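You operate a simulated robot arm through the tools that you are given. There is no shell and no other tool.

You are at the controls of a simulated robot arm. One attempt, no reset.

JOB
Put the dark box on battery, with OUT 1 and OUT 3 on.
Fine: OUT 1 and OUT 2 off before the knob turns; OUT 2 stays off.

Only the result counts: the job must be done as asked and must still hold three seconds after the hand-in. Knocking over, shifting, dropping, spilling or breaking anything else fails it.

ROBOT AND FRAMES
A 6-joint arm with a two-finger parallel gripper, fixed in place. Base frame: the origin is on the floor under the middle of its stand, x ahead of it, y to its left, z up. Readings come in mm, degrees, newtons and seconds.
With the tool pointing down near the work surface it reaches from about 100 to 560 mm from the base axis. Its first joint turns from -66.0 to 66.0 degrees. Payload 2.45 kg.
The TCP is the grasp point between the finger pads, 24 mm short of the fingertips. In the tool frame z runs along the fingers and y along their closing line. Largest opening 68 mm; finger width 17, thickness 10; the body of the gripper, 40 by 70 mm, starts 41 mm behind the TCP.
Orientation is told as [roll, pitch, yaw] about the base's x, y, z axes, in that order, counted from this pose: with the fingers straight down and closing along the base's y, the tool's x points along the base's -x, its y along +y and its z along -z.

CONTROLS
- The arm moves only by the tool apply_moves. Its argument "plan" is a list of rows, each a list of 3 entries, a list of its own where there are three numbers: the shift along the tool's x, y, z in mm, then the turn, a rotation vector about the tool's x, y, z in degrees, then the opening, from 0 (shut) to 1 (fully open). In form: [[[tx, ty, tz], [wx, wy, wz], fingers], ...]. A call has 1 to 20 rows; each row is the pose to reach, as a shift and turn from the pose commanded when the call began, along the tool's axes at that moment. Rows are played at 5 a second. More than 50 mm and 8.6 degrees between two rows, or a gripper value outside its range, and nothing of the call is played. A pose out of reach is approached as far as the arm can. The call stops where the force on the tool passes 40 N (or 10 N more than at its start, if that is more) or the arm is blocked; 0.2 s more then pass. The fingers move at their own pace (about 108 mm/s each) and stop on an object; they squeeze with about 35 N. The grip force told is the motor's: it shows also when the fingers shut on nothing. Time passes only in rows, and 0.2 s behind the last, so rows that repeat a pose let the fingers close. The reply holds the time, the measured pose of the TCP, the force on the tool along the base axes, the opening and the grip force, in the units named above and with some noise, with the torque about the TCP (base axes, N m) and any sound that the robot's microphone picked up, and new pictures: "pictures" is both (left out), scene, wrist or none.
- Cameras (640 x 400 px; columns grow to the right, rows downward): "scene" is fixed at [156, 423.7, 1433.9]; the picture's right is [-0.75, -0.66, 0.00], its down [-0.54, 0.61, -0.59] and it looks along [0.39, -0.44, -0.81] (base axes); focal length 346 px, centre (320, 200). "wrist" rides on the gripper at [84, 11, -75] in the tool frame; the picture's right is [-0.13, 0.99, 0.00], its down [-0.60, -0.08, -0.79] and it looks along [-0.79, -0.10, 0.61] (tool axes); focal length 251 px, centre (320, 200).
- measure_at(camera, pixels): for up to 12 pixels [column, row] of the newest picture of that camera ("zoom" is the newest enlarged one), the place [x, y, z] in the base frame of the surface seen there, good to about 2 mm. The clock stands still meanwhile.
- close_up(camera, box): a new picture of the part [left, top, right, bottom] of that camera's present view, enlarged. The clock stands still meanwhile.
- close_job(): hands the job in; it is judged then, once.

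Open the gripper and draw the arm clear of the work before you hand the job in, unless the task says otherwise.

The tools are called after "Emit:" as name(argument=value, ...) on one line, values as JSON. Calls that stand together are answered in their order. apply_moves: Moves the arm, as the interface text tells. Its arguments: {"type":"object","properties":{"plan":{"type":"array"},"pictures":{"type":"string","enum":["both","scene","wrist","none"]}},"required":["plan"]} The other tools are called the same way: measure_at (camera, pixels) gives the place of the surface under pixels of a picture; close_up (camera, box) takes an enlarged picture of a part of a camera's view; close_job () hands the job in.

At the start:

```text
clock: 0.0
position: [348.0, -95.9, 896.8]
ee_rot: [0.0, 0.0, 0.0]
ft_force: [0.4, -0.3, -0.3]
ft_torque: [0.02, -0.01, 0.0]
width: 67.9
finger_force: 0.1
```

scene: 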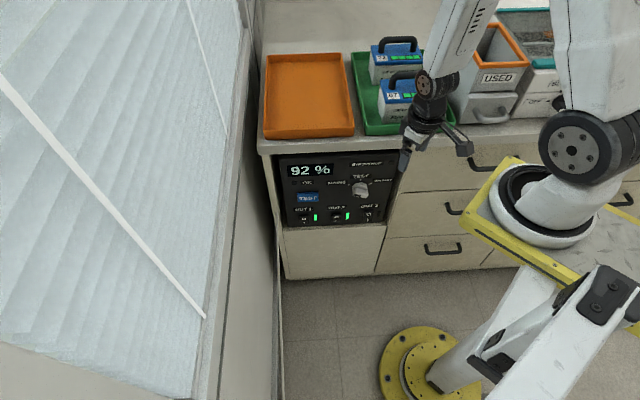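
wrist: 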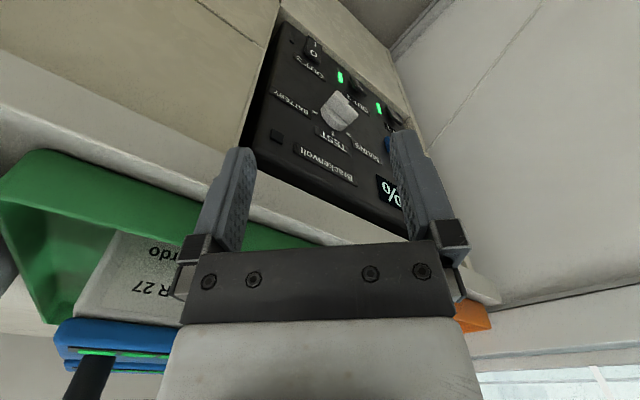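

The scene picture shows the dark box at about (335,190) with display "92 %", a knob near (360,188), and switches along row 215. I'll enlarge it in both cameras first.

Emit:
close_up(camera="scene", box=[265, 140, 405, 235])

Emit:
close_up(camera="wrist", box=[240, 10, 420, 230])

```text
4.21 times, centred on (335, 188) of scene
```

zoom: 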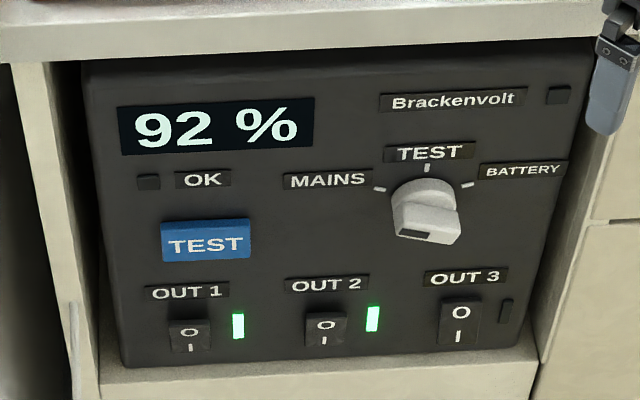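

```text
1.82 times, centred on (330, 120) of wrist
```

zoom: 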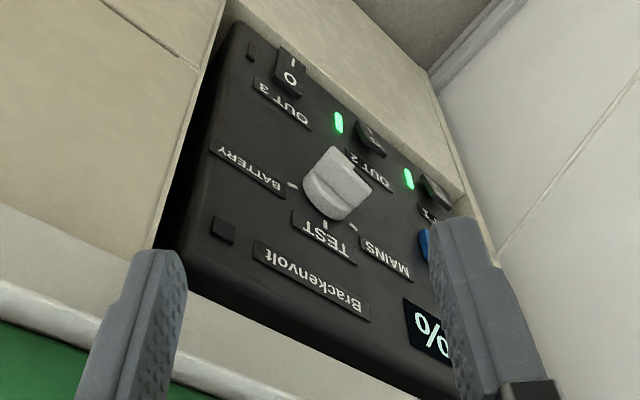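

OUT 1 and OUT 2 are lit (on), OUT 3 dark (off). The knob is around (360,188) in the scene picture. I'll measure points on the panel, switches and knob.

Emit:
close_up(camera="scene", box=[265, 140, 405, 235])

Emit:
measure_at(camera="zoom", pixels=[[110, 90], [560, 70], [140, 345], [540, 270], [190, 332], [325, 325], [458, 312], [427, 170], [380, 189], [468, 185], [425, 237], [425, 190]])

```text
4.21 times, centred on (335, 188) of scene
```

zoom: 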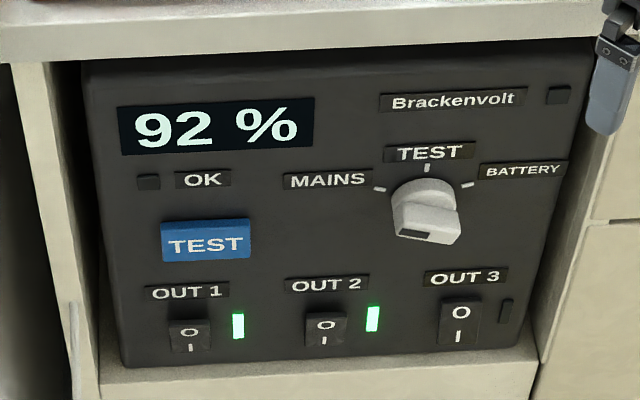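

```text
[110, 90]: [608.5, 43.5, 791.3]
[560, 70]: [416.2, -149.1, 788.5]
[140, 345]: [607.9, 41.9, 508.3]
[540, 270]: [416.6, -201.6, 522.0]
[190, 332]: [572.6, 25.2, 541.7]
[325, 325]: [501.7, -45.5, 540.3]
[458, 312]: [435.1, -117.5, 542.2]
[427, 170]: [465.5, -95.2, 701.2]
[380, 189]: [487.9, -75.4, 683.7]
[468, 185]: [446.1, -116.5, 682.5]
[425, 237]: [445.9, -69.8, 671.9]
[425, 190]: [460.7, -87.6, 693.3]
```

The panel faces (-0.71, 0.71, 0), so I need a horizontal tool. I'll measure the surroundings (counter edge, shelf below, side walls, drawers) to know the clearances.

Emit:
measure_at(camera="scene", pixels=[[320, 142], [320, 149], [320, 230], [320, 245], [270, 200], [262, 200], [400, 215], [300, 265], [350, 215], [255, 250], [430, 145], [340, 330]])

Emit:
close_up(camera="scene", box=[335, 170, 391, 230])

```text
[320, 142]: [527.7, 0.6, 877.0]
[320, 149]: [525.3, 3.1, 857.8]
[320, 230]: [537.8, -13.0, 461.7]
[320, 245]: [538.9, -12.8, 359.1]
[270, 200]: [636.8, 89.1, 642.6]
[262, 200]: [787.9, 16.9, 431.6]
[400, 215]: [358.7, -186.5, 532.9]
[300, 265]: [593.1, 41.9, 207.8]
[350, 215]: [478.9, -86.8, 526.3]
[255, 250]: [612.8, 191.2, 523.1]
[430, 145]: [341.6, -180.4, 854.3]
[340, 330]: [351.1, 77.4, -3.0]
```

```text
6.67 times, centred on (363, 200) of scene
```

zoom: 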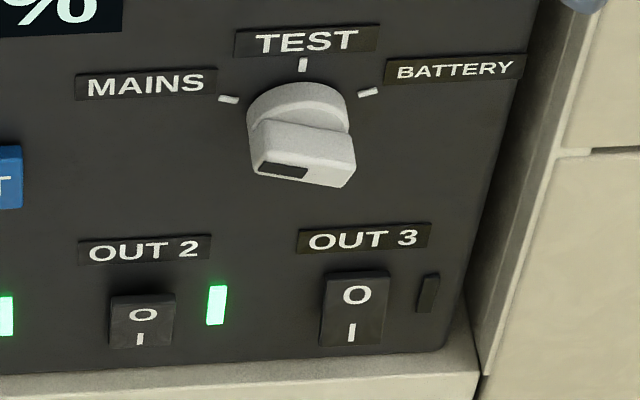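

The counter edge protrudes only to about 30 mm in front of the panel and the drawers to about 14 mm, so the front is free. I'll check the yellow object near (530,220) and the left wall before moving the arm.

Emit:
measure_at(camera="scene", pixels=[[480, 225], [540, 265], [610, 220], [580, 265], [540, 200], [200, 300], [240, 200], [610, 290], [550, 330], [575, 150], [425, 85], [600, 60]])

```text
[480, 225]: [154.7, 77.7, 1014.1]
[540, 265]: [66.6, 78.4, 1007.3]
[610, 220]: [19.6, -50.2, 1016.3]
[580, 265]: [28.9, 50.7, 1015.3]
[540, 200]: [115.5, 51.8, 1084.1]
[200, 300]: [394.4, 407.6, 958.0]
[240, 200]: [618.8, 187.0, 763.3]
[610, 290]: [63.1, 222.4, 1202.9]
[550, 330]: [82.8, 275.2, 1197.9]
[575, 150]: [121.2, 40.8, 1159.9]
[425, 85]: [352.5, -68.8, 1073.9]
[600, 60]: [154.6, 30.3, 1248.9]
```

The robot's shoulder platform is at z≈1014 and the window wall is far enough (about 140 mm left of OUT 1). I'll back away from the panel and turn the tool to horizontal facing it, in steps, first half now.

Emit:
apply_moves(plan=[[[0, 33, 0], [2.708, -6.531, 2.708], 1], [[0, 66, 0], [5.416, -13.062, 5.416], 1], [[0, 100, 0], [8.124, -19.593, 8.124], 1], [[0, 133, 0], [10.832, -26.124, 10.832], 1], [[-5, 167, 0], [13.54, -32.655, 13.54], 1], [[-5, 167, 25], [16.248, -39.186, 16.248], 1], [[-5, 167, 50], [18.956, -45.717, 18.956], 1]], pictures="both")

```text
clock: 1.6
position: [352.8, 71.2, 846.5]
ee_rot: [-13.9, -47.9, -14.2]
ft_force: [0.0, 0.3, 0.4]
ft_torque: [-0.02, -0.02, -0.01]
width: 68.1
finger_force: 0.1
out of reach, approached as far as the arm can: row 1, 2, 3, 4, 5
```

scene: 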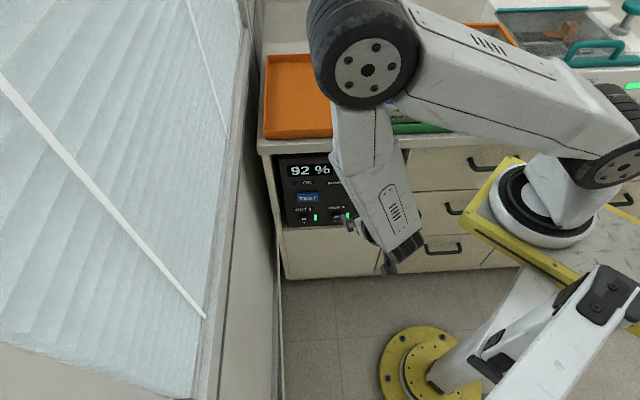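
wrist: 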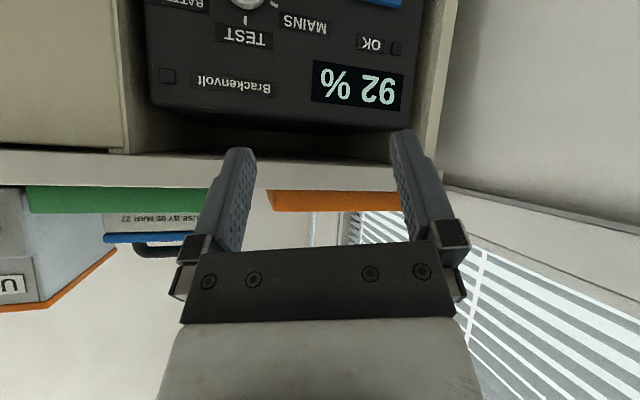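

The arm reached the tilted pose; the panel fills the top of the wrist picture and nothing touched. I'll finish the turn to horizontal while lowering to z≈680.

Emit:
apply_moves(plan=[[[20.57, 4.52, 18.15], [2.708, -6.531, 2.708], 1], [[41.1, 9.0, 36.3], [5.416, -13.062, 5.416], 1], [[61.7, 13.6, 54.5], [8.124, -19.593, 8.124], 1], [[82.3, 18.1, 72.6], [10.832, -26.124, 10.832], 1], [[102.8, 22.6, 90.8], [13.54, -32.655, 13.54], 1], [[123.4, 27.1, 108.9], [16.248, -39.186, 16.248], 1], [[123.4, 27.1, 108.9], [16.248, -39.186, 16.248], 1]], pictures="both")

```text
clock: 3.2
position: [353.6, 71.3, 679.3]
ee_rot: [-171.3, -89.8, 126.1]
ft_force: [0.5, -1.1, -0.9]
ft_torque: [0.03, 0.02, -0.02]
width: 68.3
finger_force: 0.0
```

scene: 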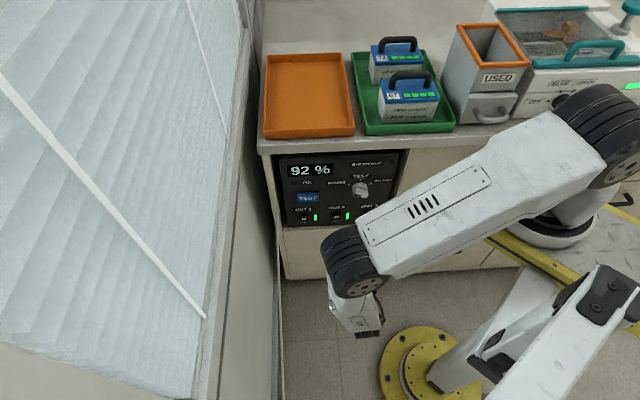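
wrist: 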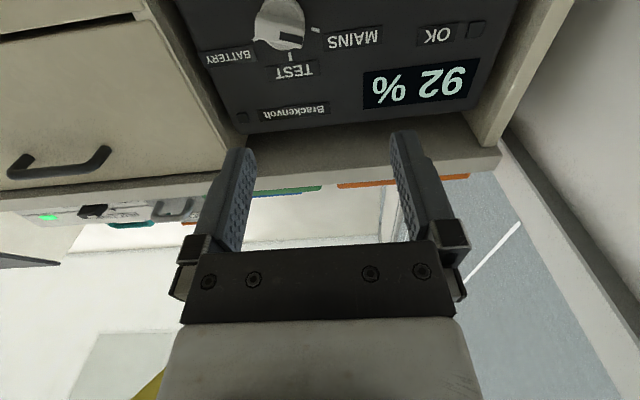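

The hand is now horizontal facing the panel; the knob is visible at (280,25) in the wrist picture. Let me enlarge it to see the pointer direction, and enlarge the panel in the scene picture.

Emit:
close_up(camera="wrist", box=[200, 0, 360, 100])

Emit:
close_up(camera="scene", box=[275, 145, 405, 230])

```text
4.00 times, centred on (280, 50) of wrist
```

zoom: 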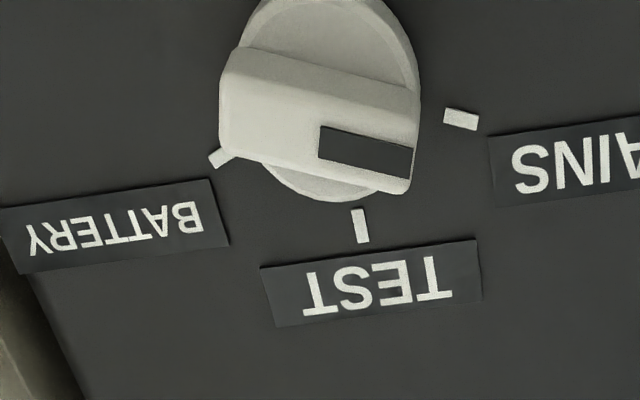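

```text
4.71 times, centred on (340, 188) of scene
```

zoom: 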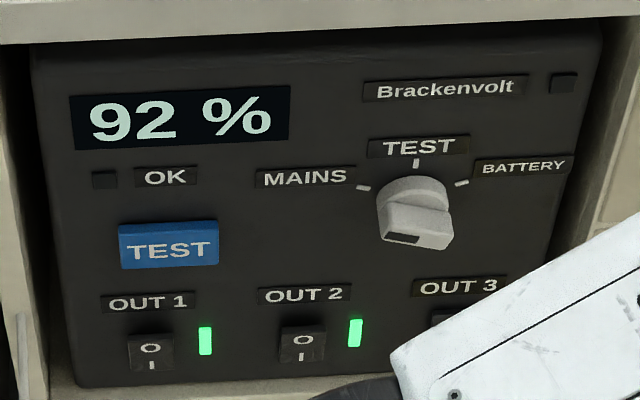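

The knob's dark mark points to MAINS, as expected. I'll move in front of OUT 1 (about 126 mm from fingertip to panel) with the fingers shut and look at the rockers.

Emit:
apply_moves(plan=[[[27, 24.5, 10], [0, 0, 0], 0], [[54, 49, 20], [0, 0, 0], 0], [[81, 73.5, 30], [0, 0, 0], 0], [[108, 98, 40], [0, 0, 0], 0], [[134, 122.6, 50], [0, 0, 0], 0], [[134, 122.6, 50], [0, 0, 0], 0]], pictures="both")

```text
clock: 4.3
position: [513.5, 186.9, 647.9]
ee_rot: [86.7, -81.9, -131.6]
ft_force: [-0.9, -0.8, -0.2]
ft_torque: [0.04, -0.03, 0.01]
width: 0.0
finger_force: 23.7
out of reach, approached as far as the arm can: row 4, 5
stopped in row 5: the arm was blocked; the commanded pose is now the measured one
```

scene: 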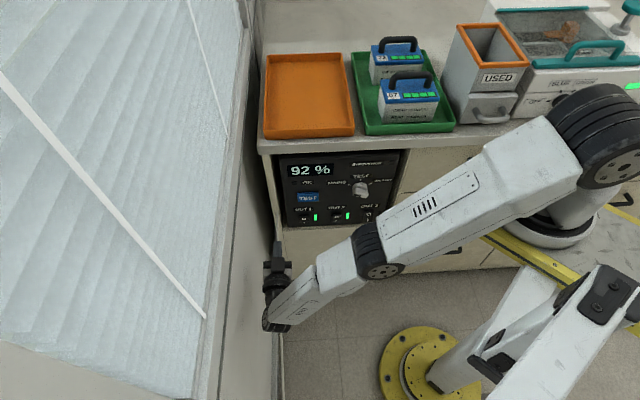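
wrist: 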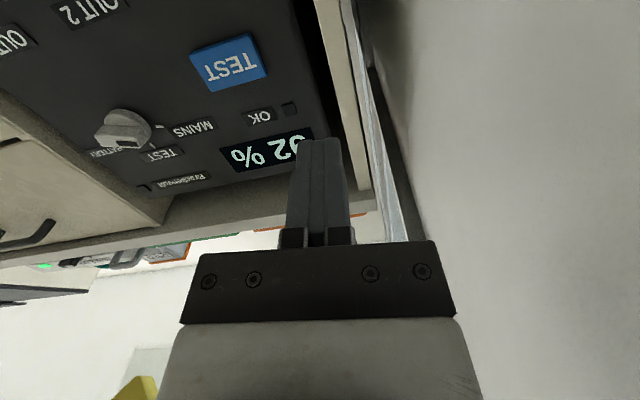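

The arm got blocked/out of reach on the way at z≈648, off to the left. I'll measure where the links are to understand the reach before moving back.

Emit:
measure_at(camera="scene", pixels=[[600, 140], [612, 175], [480, 195], [375, 250], [380, 268], [330, 280], [290, 310], [275, 265], [276, 245], [268, 320], [555, 225], [450, 225]])

Emit:
close_up(camera="scene", box=[230, 200, 430, 340])

```text
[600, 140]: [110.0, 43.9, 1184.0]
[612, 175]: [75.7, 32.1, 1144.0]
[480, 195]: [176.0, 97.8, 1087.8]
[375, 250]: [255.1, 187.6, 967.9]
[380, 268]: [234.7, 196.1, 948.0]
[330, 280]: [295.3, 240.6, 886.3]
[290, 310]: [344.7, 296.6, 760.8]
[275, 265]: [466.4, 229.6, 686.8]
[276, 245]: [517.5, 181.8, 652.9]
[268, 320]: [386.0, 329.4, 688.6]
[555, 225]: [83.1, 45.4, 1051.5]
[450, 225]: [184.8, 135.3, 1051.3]
```

```text
2.86 times, centred on (330, 270) of scene
```

zoom: 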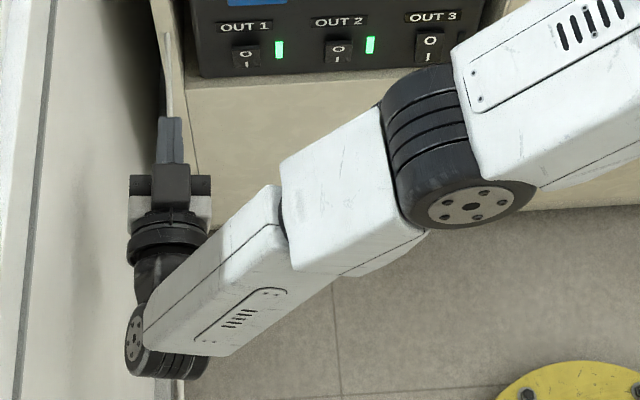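

The hand stayed horizontal but hit the reach limit (low + horizontal is too far for the shoulder at z≈1150). I'll back off from the wall and up, undo the 8° roll, then use a downward tilt of the fingers for the low switches.

Emit:
apply_moves(plan=[[[-16, -21.7, -7.9], [0, 0, -2], 0], [[-32, -43.4, -15.8], [0, 0, -4], 0], [[-48.5, -65, -23.6], [0, 0, -6], 0], [[-64.7, -86.8, -31.5], [0, 0, -8.1], 0], [[-64.7, -86.8, -31.5], [0, 0, -8.1], 0]], pictures="scene")

```text
clock: 5.5
position: [421.5, 137.6, 698.0]
ee_rot: [-47.4, -89.5, 2.9]
ft_force: [0.8, -0.3, -0.3]
ft_torque: [0.01, 0.0, 0.01]
width: 0.2
finger_force: 23.7
```

scene: 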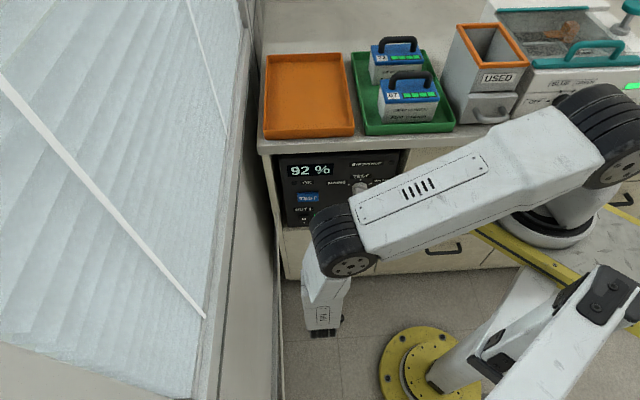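

At s≈-395, 199 mm from the panel, level. Now I tilt the fingers 45° downward while moving in front of OUT 1 (still ~100 mm away).

Emit:
apply_moves(plan=[[[16.3, 4.6, 13.2], [0, 7.5, 0], 0], [[32.6, 9.2, 26.4], [0, 15, 0], 0], [[48.9, 13.8, 39.6], [0, 22.5, 0], 0], [[65.2, 18.4, 52.8], [0, 30, 0], 0], [[81.5, 23, 66], [0, 37.5, 0], 0], [[98, 27.7, 79], [0, 45, 0], 0], [[98, 27.7, 79], [0, 45, 0], 0]], pictures="both")

```text
clock: 7.1
position: [495.9, 101.5, 598.7]
ee_rot: [-0.7, -44.5, -44.2]
ft_force: [-0.1, 0.4, 0.0]
ft_torque: [-0.05, 0.01, -0.02]
width: 0.0
finger_force: 23.8
```

scene: 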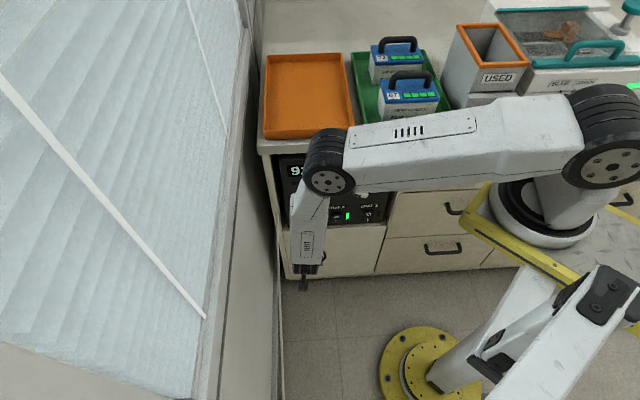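
wrist: 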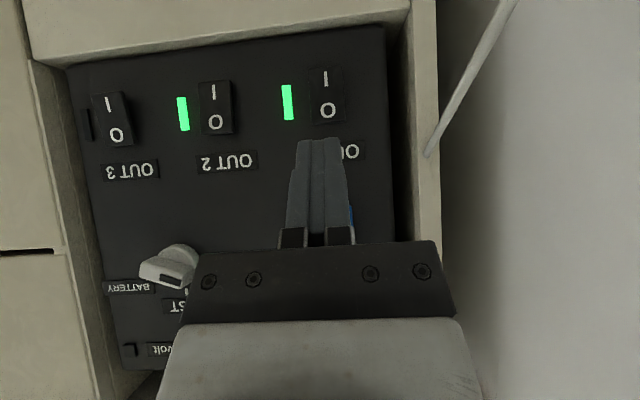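

The wrist picture now shows all three rockers (upside down): OUT 1 at (327,95), OUT 2 at (214,107), OUT 3 at (112,120). I'll enlarge and measure their faces.

Emit:
close_up(camera="wrist", box=[80, 50, 370, 190])

Emit:
measure_at(camera="wrist", pixels=[[312, 72], [340, 72], [325, 78], [327, 94], [328, 110], [314, 119], [342, 119], [213, 88], [214, 106], [215, 122], [107, 103], [116, 135]])

```text
2.21 times, centred on (225, 120) of wrist
```

zoom: 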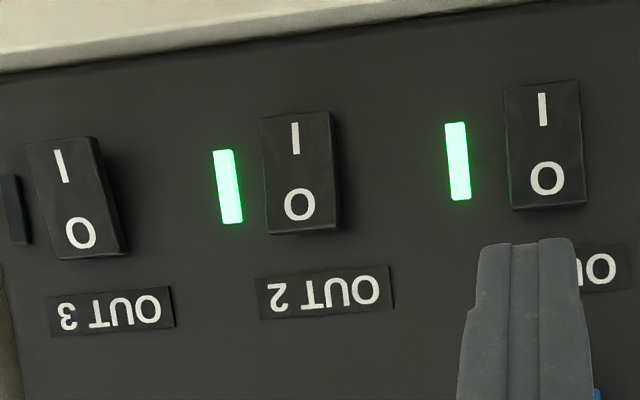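

```text
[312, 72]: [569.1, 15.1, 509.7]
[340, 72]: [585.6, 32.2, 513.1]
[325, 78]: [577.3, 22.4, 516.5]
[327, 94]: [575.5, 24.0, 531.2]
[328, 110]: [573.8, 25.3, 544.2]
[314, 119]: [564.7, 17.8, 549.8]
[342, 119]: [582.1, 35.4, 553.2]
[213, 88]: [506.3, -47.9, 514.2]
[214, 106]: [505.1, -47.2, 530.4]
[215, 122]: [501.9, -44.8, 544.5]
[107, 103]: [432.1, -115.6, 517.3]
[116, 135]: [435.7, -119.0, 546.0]
```

Rocker OUT 1 spans s −412…−437, z 508…552, with the O (top) end sticking out 13 mm. I'll approach so the leading fingertip edge is about 10 mm in front of the O end at z≈546.

Emit:
apply_moves(plan=[[[-8.2, 0.5, 27.6], [0, 0, 0], 0], [[-16.5, 1, 55.2], [0, 0, 0], 0], [[-24.7, 1.6, 82.8], [0, 0, 0], 0], [[-24.7, 1.6, 82.8], [0, 0, 0], 0]], pictures="both")

```text
clock: 8.1
position: [551.6, 50.9, 557.2]
ee_rot: [-0.7, -44.5, -44.3]
ft_force: [0.1, -0.1, -0.6]
ft_torque: [-0.01, -0.02, -0.02]
width: 0.2
finger_force: 24.2
```

scene: 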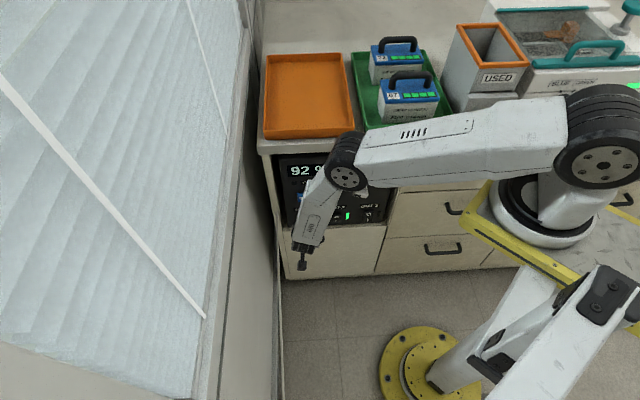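
wrist: 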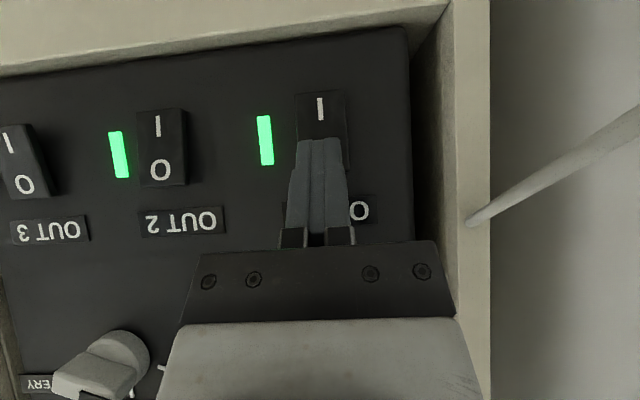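

The fingertips are in front of the O end of OUT 1 (tip at (318,140) in the wrist picture). I'll measure the fingertip and rocker to confirm before pressing.

Emit:
measure_at(camera="wrist", pixels=[[305, 145], [332, 145], [318, 142], [318, 160], [320, 108], [320, 130], [297, 95], [342, 95]])

```text
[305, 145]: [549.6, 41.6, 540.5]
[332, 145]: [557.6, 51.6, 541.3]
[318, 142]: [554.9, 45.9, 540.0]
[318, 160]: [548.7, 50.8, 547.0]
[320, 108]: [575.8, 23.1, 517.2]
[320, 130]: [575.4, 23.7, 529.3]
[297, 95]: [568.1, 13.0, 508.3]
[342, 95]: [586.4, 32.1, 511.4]
```

Fingertip reads s≈−425, z≈540–546, as planned. Now I press horizontally into the O end in small steps.

Emit:
apply_moves(plan=[[[-3.6, -1.5, 3.5], [0, 0, 0], 0], [[-6.4, -1.5, 6.3], [0, 0, 0], 0], [[-7.8, -1.5, 7.7], [0, 0, 0], 0], [[-9.3, -1.5, 9.1], [0, 0, 0], 0], [[-10.7, -1.5, 10.5], [0, 0, 0], 0], [[-12.1, -1.5, 11.9], [0, 0, 0], 0]], pictures="wrist")

```text
clock: 9.6
position: [560.7, 39.1, 555.7]
ee_rot: [-0.9, -44.3, -43.7]
ft_force: [-5.2, 5.5, 4.5]
ft_torque: [0.0, 0.04, 0.0]
width: 0.1
finger_force: 23.7
stopped in row 6: the force on the tool passed its limit at 42 N (the readings are from after the stop); the commanded pose is now the measured one
```

wrist: 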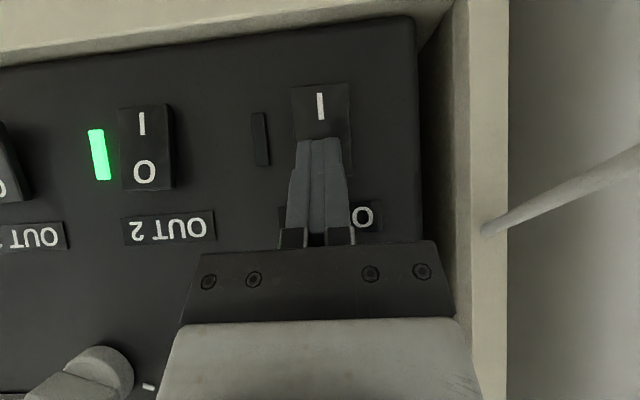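

OUT 1's lamp is dark now: it is off. I'll back out 30 mm, slide right to OUT 2 and stop about 10 mm in front of its O end.

Emit:
apply_moves(plan=[[[14.3, 0, -14], [0, 0, 0], 0], [[21.4, 0, -21], [0.45, 0, 0.47], 0], [[21.4, -35, -21], [0.9, 0, 0.93], 0], [[21.4, -70, -21], [0.9, 0, 0.93], 0], [[21.4, -100.4, -21], [0.9, 0, 0.93], 0], [[8.0, -100.4, -9.6], [0.9, 0, 0.93], 0], [[8.0, -100.4, -9.6], [0.9, 0, 0.93], 0]], pictures="both")

```text
clock: 11.2
position: [481.1, -24.5, 557.5]
ee_rot: [-0.8, -44.3, -45.0]
ft_force: [0.0, -0.1, 1.0]
ft_torque: [-0.01, 0.0, -0.02]
width: 0.0
finger_force: 23.5
```

scene: 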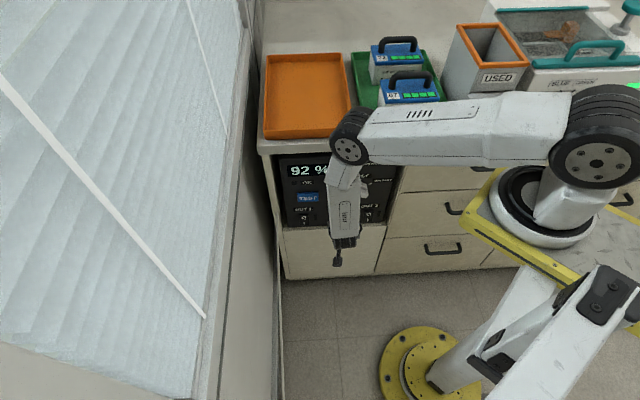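
wrist: 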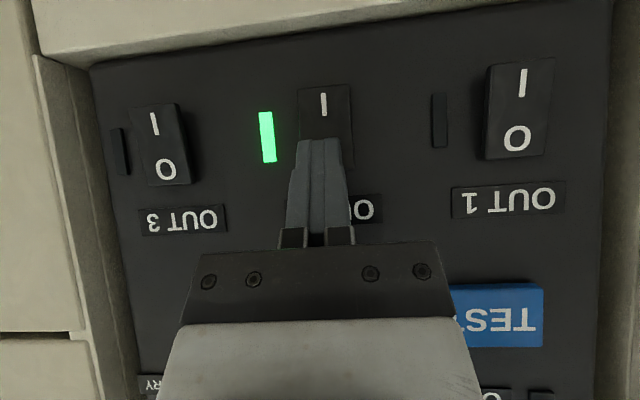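

In front of OUT 2 (s≈−323, d≈42). Pressing its O end in small steps now.

Emit:
apply_moves(plan=[[[-2.9, 0.5, 2.8], [0, 0, 0], 0], [[-4.3, 0.5, 4.2], [0, 0, 0], 0], [[-5.7, 0.5, 5.6], [0, 0, 0], 0], [[-7.1, 0.5, 7.0], [0, 0, 0], 0], [[-8.2, 0.5, 8.1], [0, 0, 0], 0], [[-9.0, 0.5, 8.9], [0, 0, 0], 0]], pictures="wrist")

```text
clock: 12.6
position: [489.1, -32.2, 557.3]
ee_rot: [-0.9, -44.1, -44.8]
ft_force: [-14.5, 20.9, 13.0]
ft_torque: [0.06, -0.08, 0.17]
width: 0.0
finger_force: 23.4
```

wrist: 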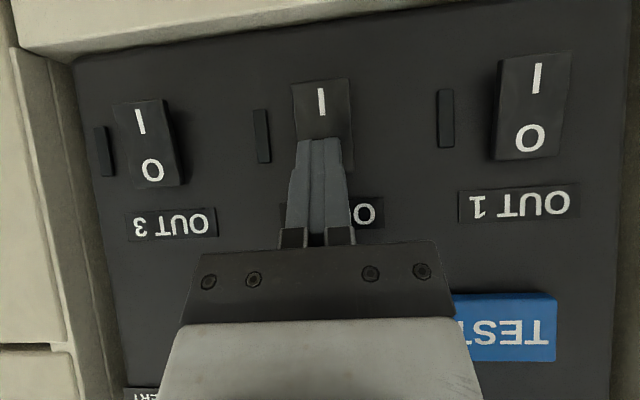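

OUT 2's lamp is dark too; all three outputs are off. I'll back out, rise to knob height and look at the knob.

Emit:
apply_moves(plan=[[[14.3, 0, -14], [0, 0, 0], 0], [[43, 0, -42], [0, 0, 0], 0], [[71.7, 0, -69.7], [0, 0, 0], 0.5], [[46, -20, -96], [0, 0, 0], 1], [[20, -41, -122], [0, 0, 0], 1], [[-5, -61.5, -148.6], [0, 0, 0], 1], [[-5, -61.5, -148.6], [0, 0, 0], 1]], pictures="both")

```text
clock: 14.2
position: [377.3, -3.6, 668.6]
ee_rot: [-0.8, -44.4, -45.2]
ft_force: [0.3, 0.2, -0.3]
ft_torque: [-0.01, 0.03, -0.04]
width: 67.9
finger_force: 0.1
```

scene: 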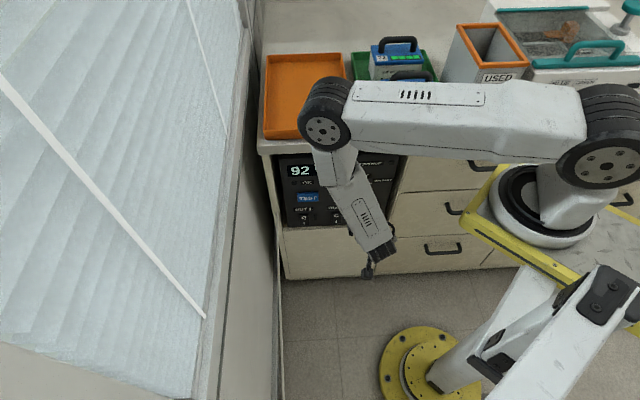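
wrist: 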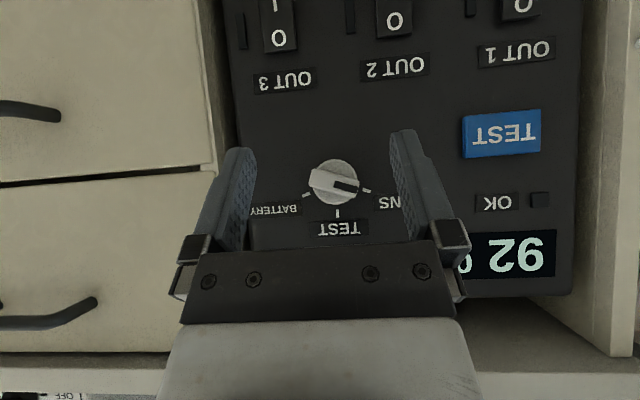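

The knob is seen well at (334,183) in the wrist picture, its dark mark toward MAINS. I'll enlarge it and measure its bar.

Emit:
close_up(camera="wrist", box=[285, 145, 385, 220])

```text
5.33 times, centred on (335, 182) of wrist
```

zoom: 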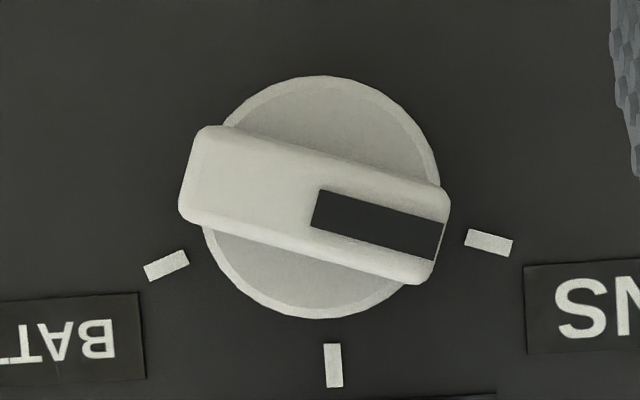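

Emit:
measure_at(camera="zoom", pixels=[[205, 170], [425, 240], [318, 207], [210, 138], [195, 210], [435, 195], [420, 270], [330, 95], [280, 290], [168, 265], [488, 242], [333, 365]])

```text
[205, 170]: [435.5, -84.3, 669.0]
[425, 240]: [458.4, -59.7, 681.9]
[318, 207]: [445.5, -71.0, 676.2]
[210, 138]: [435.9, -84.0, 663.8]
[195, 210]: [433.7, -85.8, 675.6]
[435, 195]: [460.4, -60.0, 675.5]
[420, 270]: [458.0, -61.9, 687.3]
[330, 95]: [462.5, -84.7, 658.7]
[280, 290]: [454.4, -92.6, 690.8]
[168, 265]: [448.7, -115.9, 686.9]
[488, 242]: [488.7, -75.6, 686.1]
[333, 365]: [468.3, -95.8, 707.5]
```

The bar is at about −70° (MAINS), centre s≈−264.5, z≈676.5, front face 33 mm out, about 12–14 mm wide, disc face at 13 mm. I'll level the tool first at this distance.

Emit:
apply_moves(plan=[[[-1, 0, -1], [0, -7.6, 0], 1], [[-2, 0, -2], [0, -15.2, 0], 1], [[-3, 0, -3], [0, -22.8, 0], 1], [[-4, 0, -4], [0, -30.4, 0], 1], [[-5, 0, -5], [0, -38, 0], 1], [[-5.6, 0.3, -5.7], [0, -45.6, 0], 1], [[-5.6, 0.3, -5.7], [0, -45.6, 0], 1]], pictures="scene")

```text
clock: 15.8
position: [376.8, -4.2, 676.4]
ee_rot: [-96.2, -89.3, 50.6]
ft_force: [-0.1, -0.6, 0.7]
ft_torque: [0.02, 0.01, -0.01]
width: 68.0
finger_force: 0.1
```

scene: 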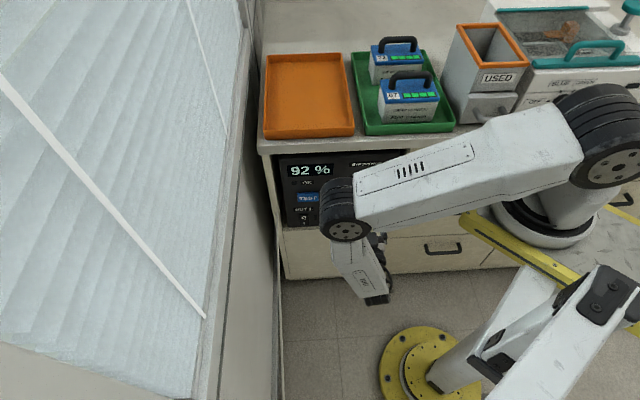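

Level and centred on the knob (s≈−263.5, z≈676.4, d≈130). Now I twist the hand −70° about its axis so the fingers close across the bar.

Emit:
apply_moves(plan=[[[0, 0, 0], [0, 0, -7.8], 1], [[0, 0, 0], [0, 0, -15.6], 1], [[0, 0, 0], [0, 0, -23.4], 1], [[0, 0, 0], [0, 0, -31.2], 1], [[0, 0, 0], [0, 0, -39], 1], [[0, 0, 0], [0, 0, -46.8], 1], [[0, 0, 0], [0, 0, -54.6], 1], [[0, 0, 0], [0, 0, -62.4], 1], [[0, 0, 0], [0, 0, -70], 1], [[0, 0, 0], [0, 0, -70], 1]], pictures="both")

```text
clock: 18.0
position: [377.7, -1.3, 675.9]
ee_rot: [-90.0, -19.4, 44.3]
ft_force: [-0.2, 0.0, -0.1]
ft_torque: [0.01, -0.02, -0.01]
width: 68.0
finger_force: 0.0
```

scene: 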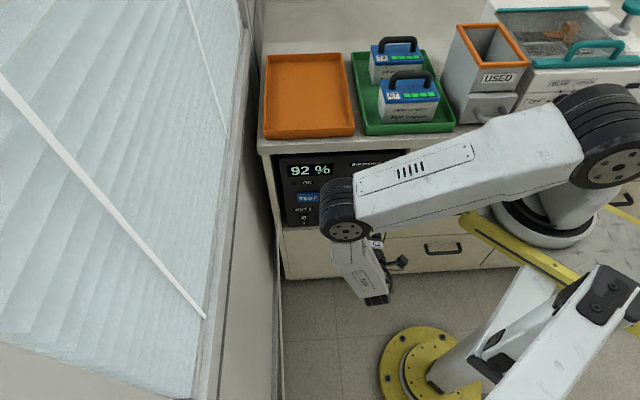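
wrist: 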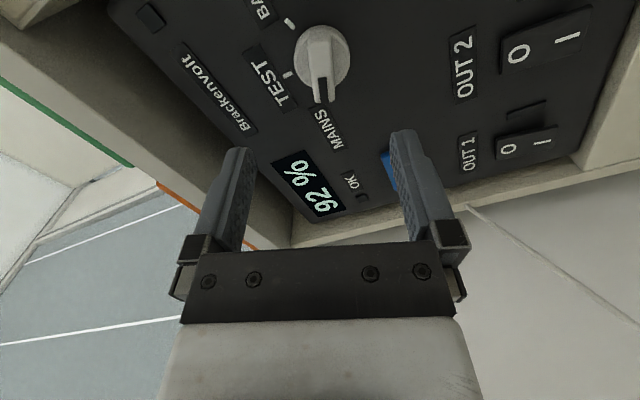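

The bar now lies along the hand's x axis between the fingers (knob at (322,60) in the wrist picture). I'll advance 90 mm straight in with the fingers open, tips ending about 17 mm from the panel.

Emit:
apply_moves(plan=[[[0.2, -0.3, 30], [-0.1, -0.3, 0], 1], [[0.3, -0.6, 60], [-0.2, -0.6, 0], 1], [[0.4, -0.8, 80], [-0.23, -0.66, 0], 1], [[0.4, -0.8, 90], [-0.23, -0.66, 0], 1], [[0.4, -0.8, 90], [-0.23, -0.66, 0], 1]], pictures="both")

```text
clock: 19.2
position: [439.9, -67.5, 677.6]
ee_rot: [-90.0, -19.4, 44.9]
ft_force: [0.2, -0.8, 1.0]
ft_torque: [0.0, 0.0, 0.02]
width: 68.0
finger_force: 0.0
```

scene: 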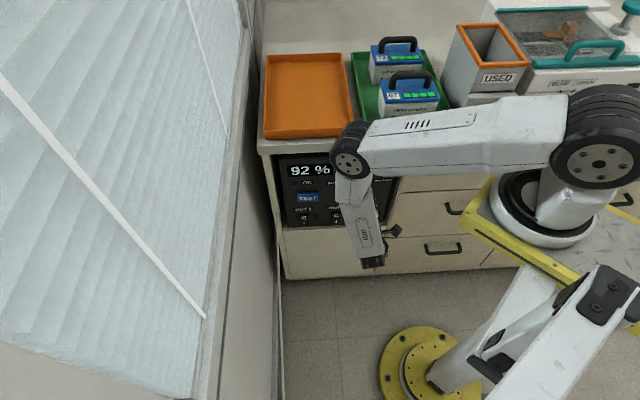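
wrist: 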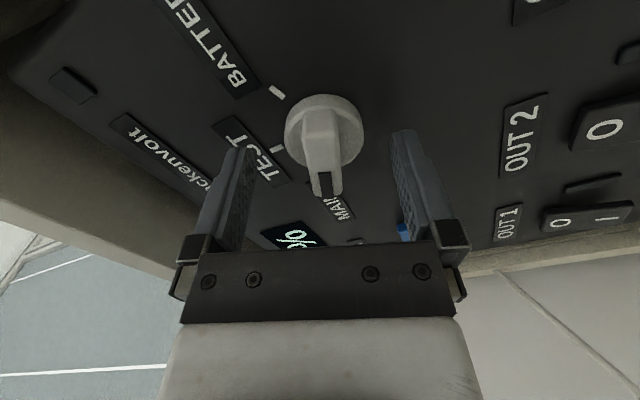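

Fingers straddle the bar centrally (TCP s≈−263, z≈677.6, d≈41). I close them on the bar now.

Emit:
apply_moves(plan=[[[0, 0, 0], [0, 0, 0], 0.4], [[0, 0, 0], [0, 0, 0], 0.2], [[0, 0, 0], [0, 0, 0], 0], [[0, 0, 0], [0, 0, 0], 0], [[0, 0, 0], [0, 0, 0], 0]], pictures="wrist")

```text
clock: 20.4
position: [440.9, -66.5, 675.7]
ee_rot: [-89.6, -19.4, 45.1]
ft_force: [11.8, 0.9, -35.2]
ft_torque: [0.11, -0.51, 0.69]
width: 15.7
finger_force: 34.4
```

wrist: 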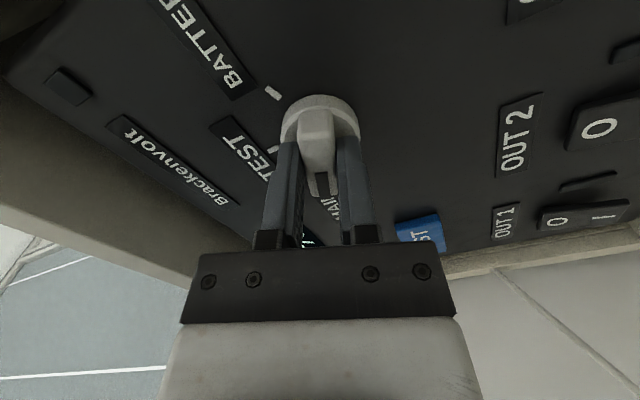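

Grip on the bar is firm (15.7 mm) but the hand is being pulled about 2 mm along its +y (35 N). I'll shift the commanded pose that way to relax the force before turning.

Emit:
apply_moves(plan=[[[0, 1, 0], [0, 0, 0], 0], [[0, 2, 0], [0, 0, 0], 0], [[0, 2, 0], [0, 0, 0], 0]], pictures="none")

```text
clock: 21.2
position: [441.0, -67.5, 675.7]
ee_rot: [-90.0, -19.4, 44.9]
ft_force: [1.6, 13.3, -12.0]
ft_torque: [0.67, 0.19, -0.75]
width: 15.7
finger_force: 35.1
```

Force dropped to about 18 N; I nudge 0.8 mm more and start turning clockwise (positive about tool z) by 24°, watching forces.

Emit:
apply_moves(plan=[[[0, 0.8, 0], [0, 0, 0], 0], [[0, 0.8, 0], [0, 0, 6], 0], [[0, 0.8, 0], [0, 0, 12], 0], [[0, 0.8, 0], [0, 0, 18], 0], [[0, 0.8, 0], [0, 0, 24], 0], [[0, 0.8, 0], [0, 0, 24], 0]], pictures="both")

```text
clock: 22.6
position: [441.1, -68.0, 674.3]
ee_rot: [-90.0, -43.5, 45.1]
ft_force: [0.5, 3.2, 8.2]
ft_torque: [0.06, 0.06, -0.05]
width: 15.9
finger_force: 35.3
```

scene: 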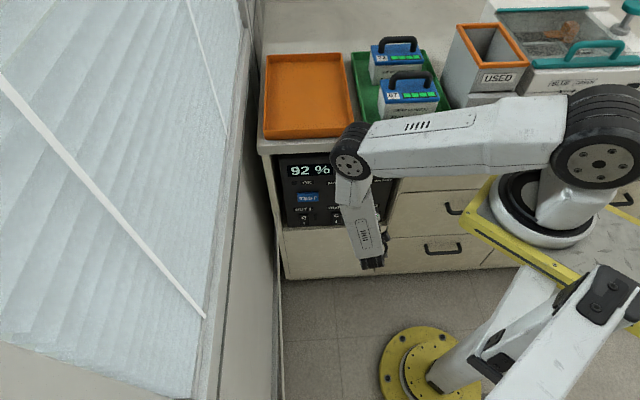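
wrist: 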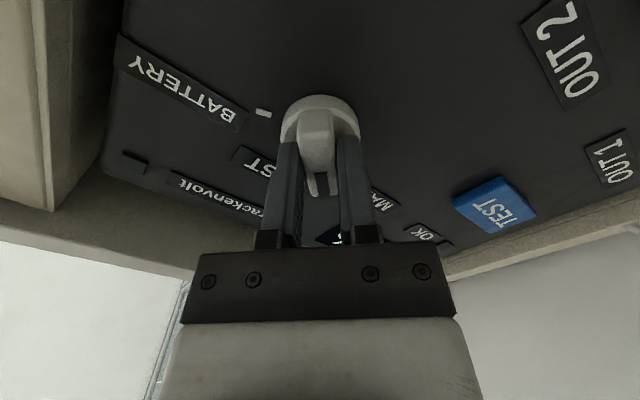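

The knob follows the hand (pitch reading −43.5, forces under 10 N). I continue another 48° clockwise.

Emit:
apply_moves(plan=[[[0, 0, 0], [0, 0, 8], 0], [[0, 0, 0], [0, 0, 16], 0], [[0, 0, 0], [0, 0, 24], 0], [[0, 0, 0], [0, 0, 32], 0], [[0, 0, 0], [0, 0, 40], 0], [[0, 0, 0], [0, 0, 48], 0], [[0, 0, 0], [0, 0, 48], 0]], pictures="wrist")

```text
clock: 24.2
position: [441.2, -67.2, 673.9]
ee_rot: [87.6, -88.3, -132.5]
ft_force: [10.8, 8.6, -6.9]
ft_torque: [-0.52, -0.45, 0.01]
width: 15.9
finger_force: 34.8
```

wrist: 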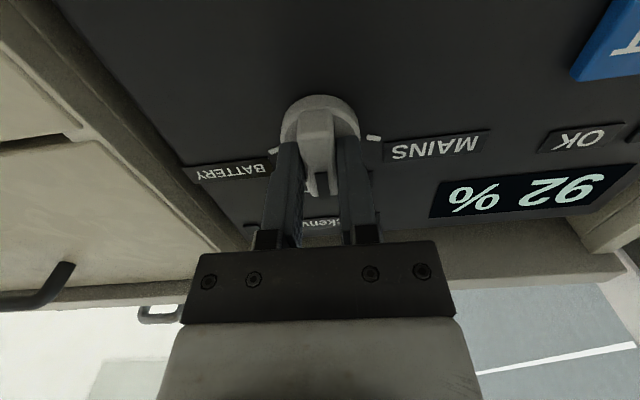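

The knob is now around TEST with forces ~15 N. I relax 0.8 mm sideways and continue 40° toward BATTERY.

Emit:
apply_moves(plan=[[[0, 0.8, 0], [0, 0, 8], 0], [[0, 0.8, 0], [0, 0, 16], 0], [[0, 0.8, 0], [0, 0, 24], 0], [[0, 0.8, 0], [0, 0, 32], 0], [[0, 0.8, 0], [0, 0, 40], 0], [[0, 0.8, 0], [0, 0, 40], 0]], pictures="wrist")

```text
clock: 25.6
position: [442.0, -64.9, 674.7]
ee_rot: [90.0, -48.3, -134.8]
ft_force: [14.9, 15.3, -5.9]
ft_torque: [-0.23, -0.17, -0.27]
width: 16.0
finger_force: 34.5
```

wrist: 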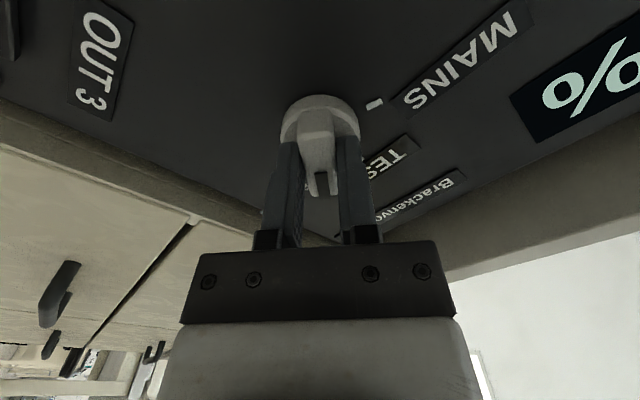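

Twist is now about +42°; the bar still follows. I relax ~1.2 mm to the left and go the last ~28.5° to the BATTERY mark.

Emit:
apply_moves(plan=[[[0.8, 0.9, 0], [0, 0, 7], 0], [[0.8, 0.9, 0], [0, 0, 14], 0], [[0.8, 0.9, 0], [0, 0, 21], 0], [[0.8, 0.9, 0], [0, 0, 28.5], 0], [[0.8, 0.9, 0], [0, 0, 28.5], 0]], pictures="both")

```text
clock: 26.8
position: [441.6, -64.9, 675.3]
ee_rot: [90.1, -19.9, -135.1]
ft_force: [6.1, 6.6, 19.3]
ft_torque: [-0.01, 0.03, 0.28]
width: 16.1
finger_force: 34.9
```

scene: 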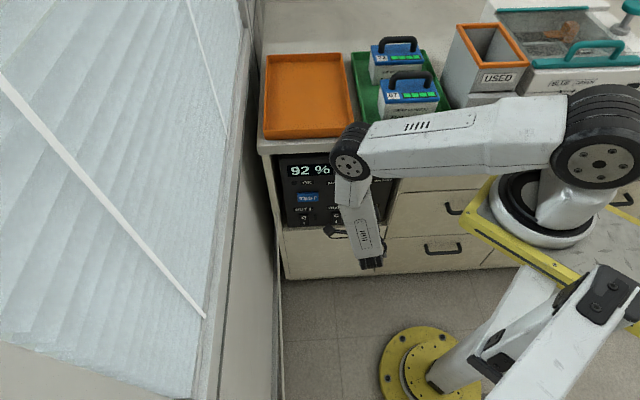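
wrist: 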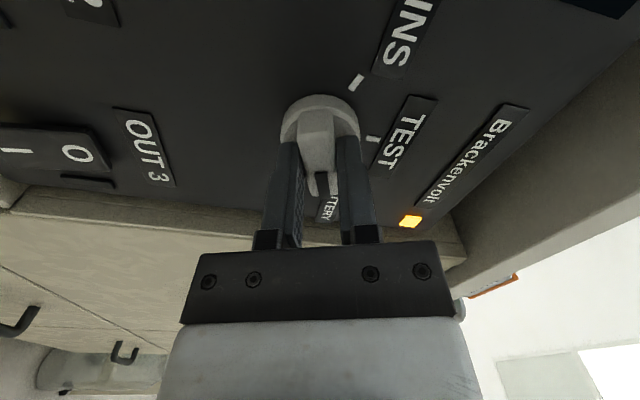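

An amber lamp lit at (410,221) in the wrist picture and the bar points at BATTERY. I open the fingers and withdraw straight back 90 mm.

Emit:
apply_moves(plan=[[[0, 0, 0], [0, 0, 0], 0.5], [[0, 0, 0], [0, 0, 0], 0.9], [[0, 0, 0], [0, 0, 0], 0.9], [[0, 0, -15], [0, 0, 0], 0.9], [[0, 0, -50], [0, 0, 0], 0.9], [[0, 0, -90], [0, 0, 0], 0.9], [[0, 0, -90], [0, 0, 0], 0.9]], pictures="both")

```text
clock: 28.4
position: [378.5, -1.3, 674.3]
ee_rot: [89.9, -20.1, -135.1]
ft_force: [-0.1, 0.2, 0.5]
ft_torque: [0.01, 0.0, 0.03]
width: 61.1
finger_force: 0.0
```

scene: 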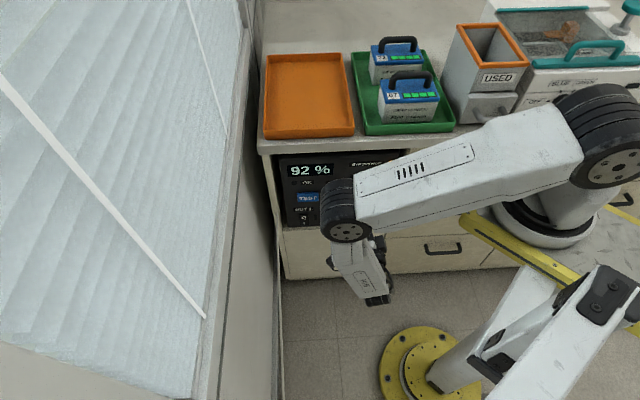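
wrist: 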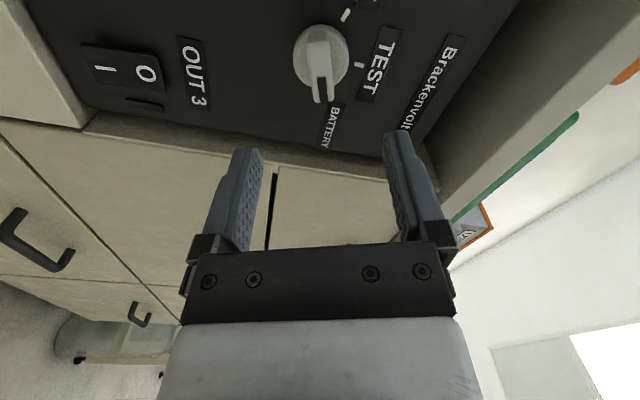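

The knob stays pointing to BATTERY after release. I twist the hand back to level (−70°), staying at this distance.

Emit:
apply_moves(plan=[[[0, 0, 0], [0, 0, -7.8], 0.5], [[0, 0, 0], [0, 0, -15.6], 0], [[0, 0, 0], [0, 0, -23.4], 0], [[0, 0, 0], [0, 0, -31.2], 0], [[0, 0, 0], [0, 0, -39], 0], [[0, 0, 0], [0, 0, -46.8], 0], [[0, 0, 0], [0, 0, -54.6], 0], [[0, 0, 0], [0, 0, -62.4], 0], [[0, 0, 0], [0, 0, -70], 0], [[0, 0, 0], [0, 0, -70], 0]], pictures="wrist")

```text
clock: 30.6
position: [378.0, -2.5, 674.7]
ee_rot: [-84.5, -89.9, 39.5]
ft_force: [0.2, 0.7, 0.0]
ft_torque: [0.02, 0.0, -0.01]
width: 0.0
finger_force: 23.1
```

wrist: 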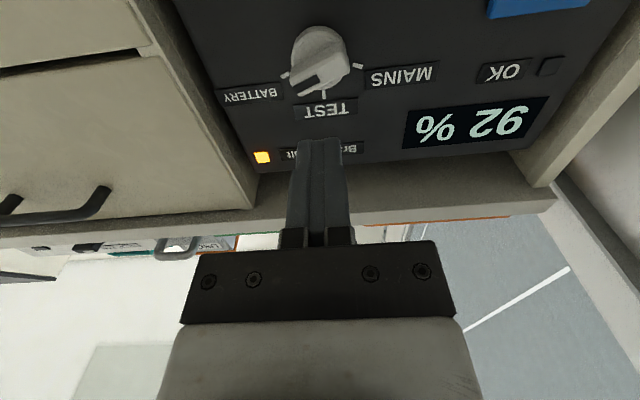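

The amber lamp is on and the knob points to BATTERY at (292,75). Now I tilt the hand 45° down and move in front of OUT 1, about 100 mm off, fingers shut.

Emit:
apply_moves(plan=[[[12.5, 26.4, 1.7], [0, 7.5, 0], 0], [[25, 52.8, 3.4], [0, 15, 0], 0], [[37.5, 79.2, 5], [0, 22.5, 0], 0], [[50, 105.6, 6.7], [0, 30, 0], 0], [[62.5, 132, 8.4], [0, 37.5, 0], 0], [[75, 158.5, 10], [0, 45, 0], 0], [[75, 158.5, 10], [0, 45, 0], 0]], pictures="both")

```text
clock: 32.2
position: [497.9, 103.3, 598.2]
ee_rot: [-0.1, -44.9, -44.9]
ft_force: [-0.2, 0.3, -0.6]
ft_torque: [-0.01, 0.0, -0.02]
width: 0.0
finger_force: 24.0
```

scene: 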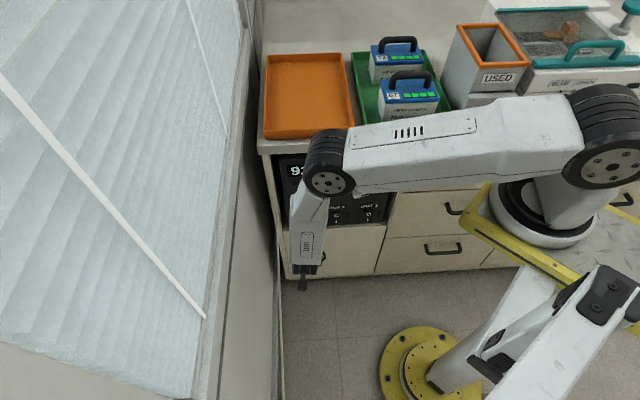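
wrist: 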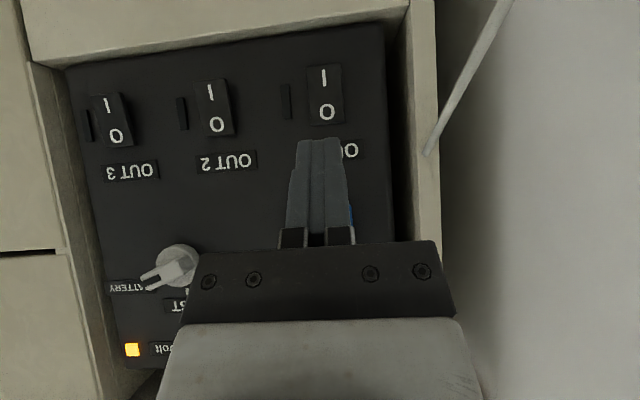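

All lamps still off, amber on. I approach along the finger axis so the leading tip edge is ~12 mm in front of the I (bottom) end of OUT 1 at z≈516.

Emit:
apply_moves(plan=[[[-0.3, -0.3, 34], [0, 0, 0], 0], [[-0.7, -0.6, 68], [0, 0, 0], 0], [[-1, -0.9, 90], [0, 0, 0], 0], [[-1, -0.9, 101.7], [0, 0, 0], 0], [[-1, -0.9, 101.7], [0, 0, 0], 0]], pictures="both")

```text
clock: 33.4
position: [547.5, 51.2, 528.1]
ee_rot: [-0.1, -45.0, -44.9]
ft_force: [-1.6, 0.2, -0.1]
ft_torque: [-0.04, 0.04, 0.0]
width: 0.1
finger_force: 23.8
```

scene: 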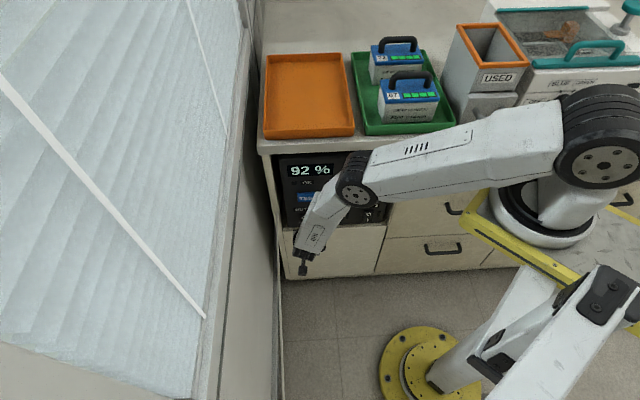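
wrist: 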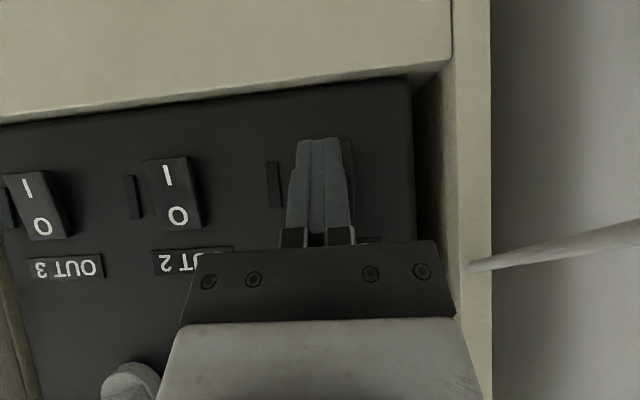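

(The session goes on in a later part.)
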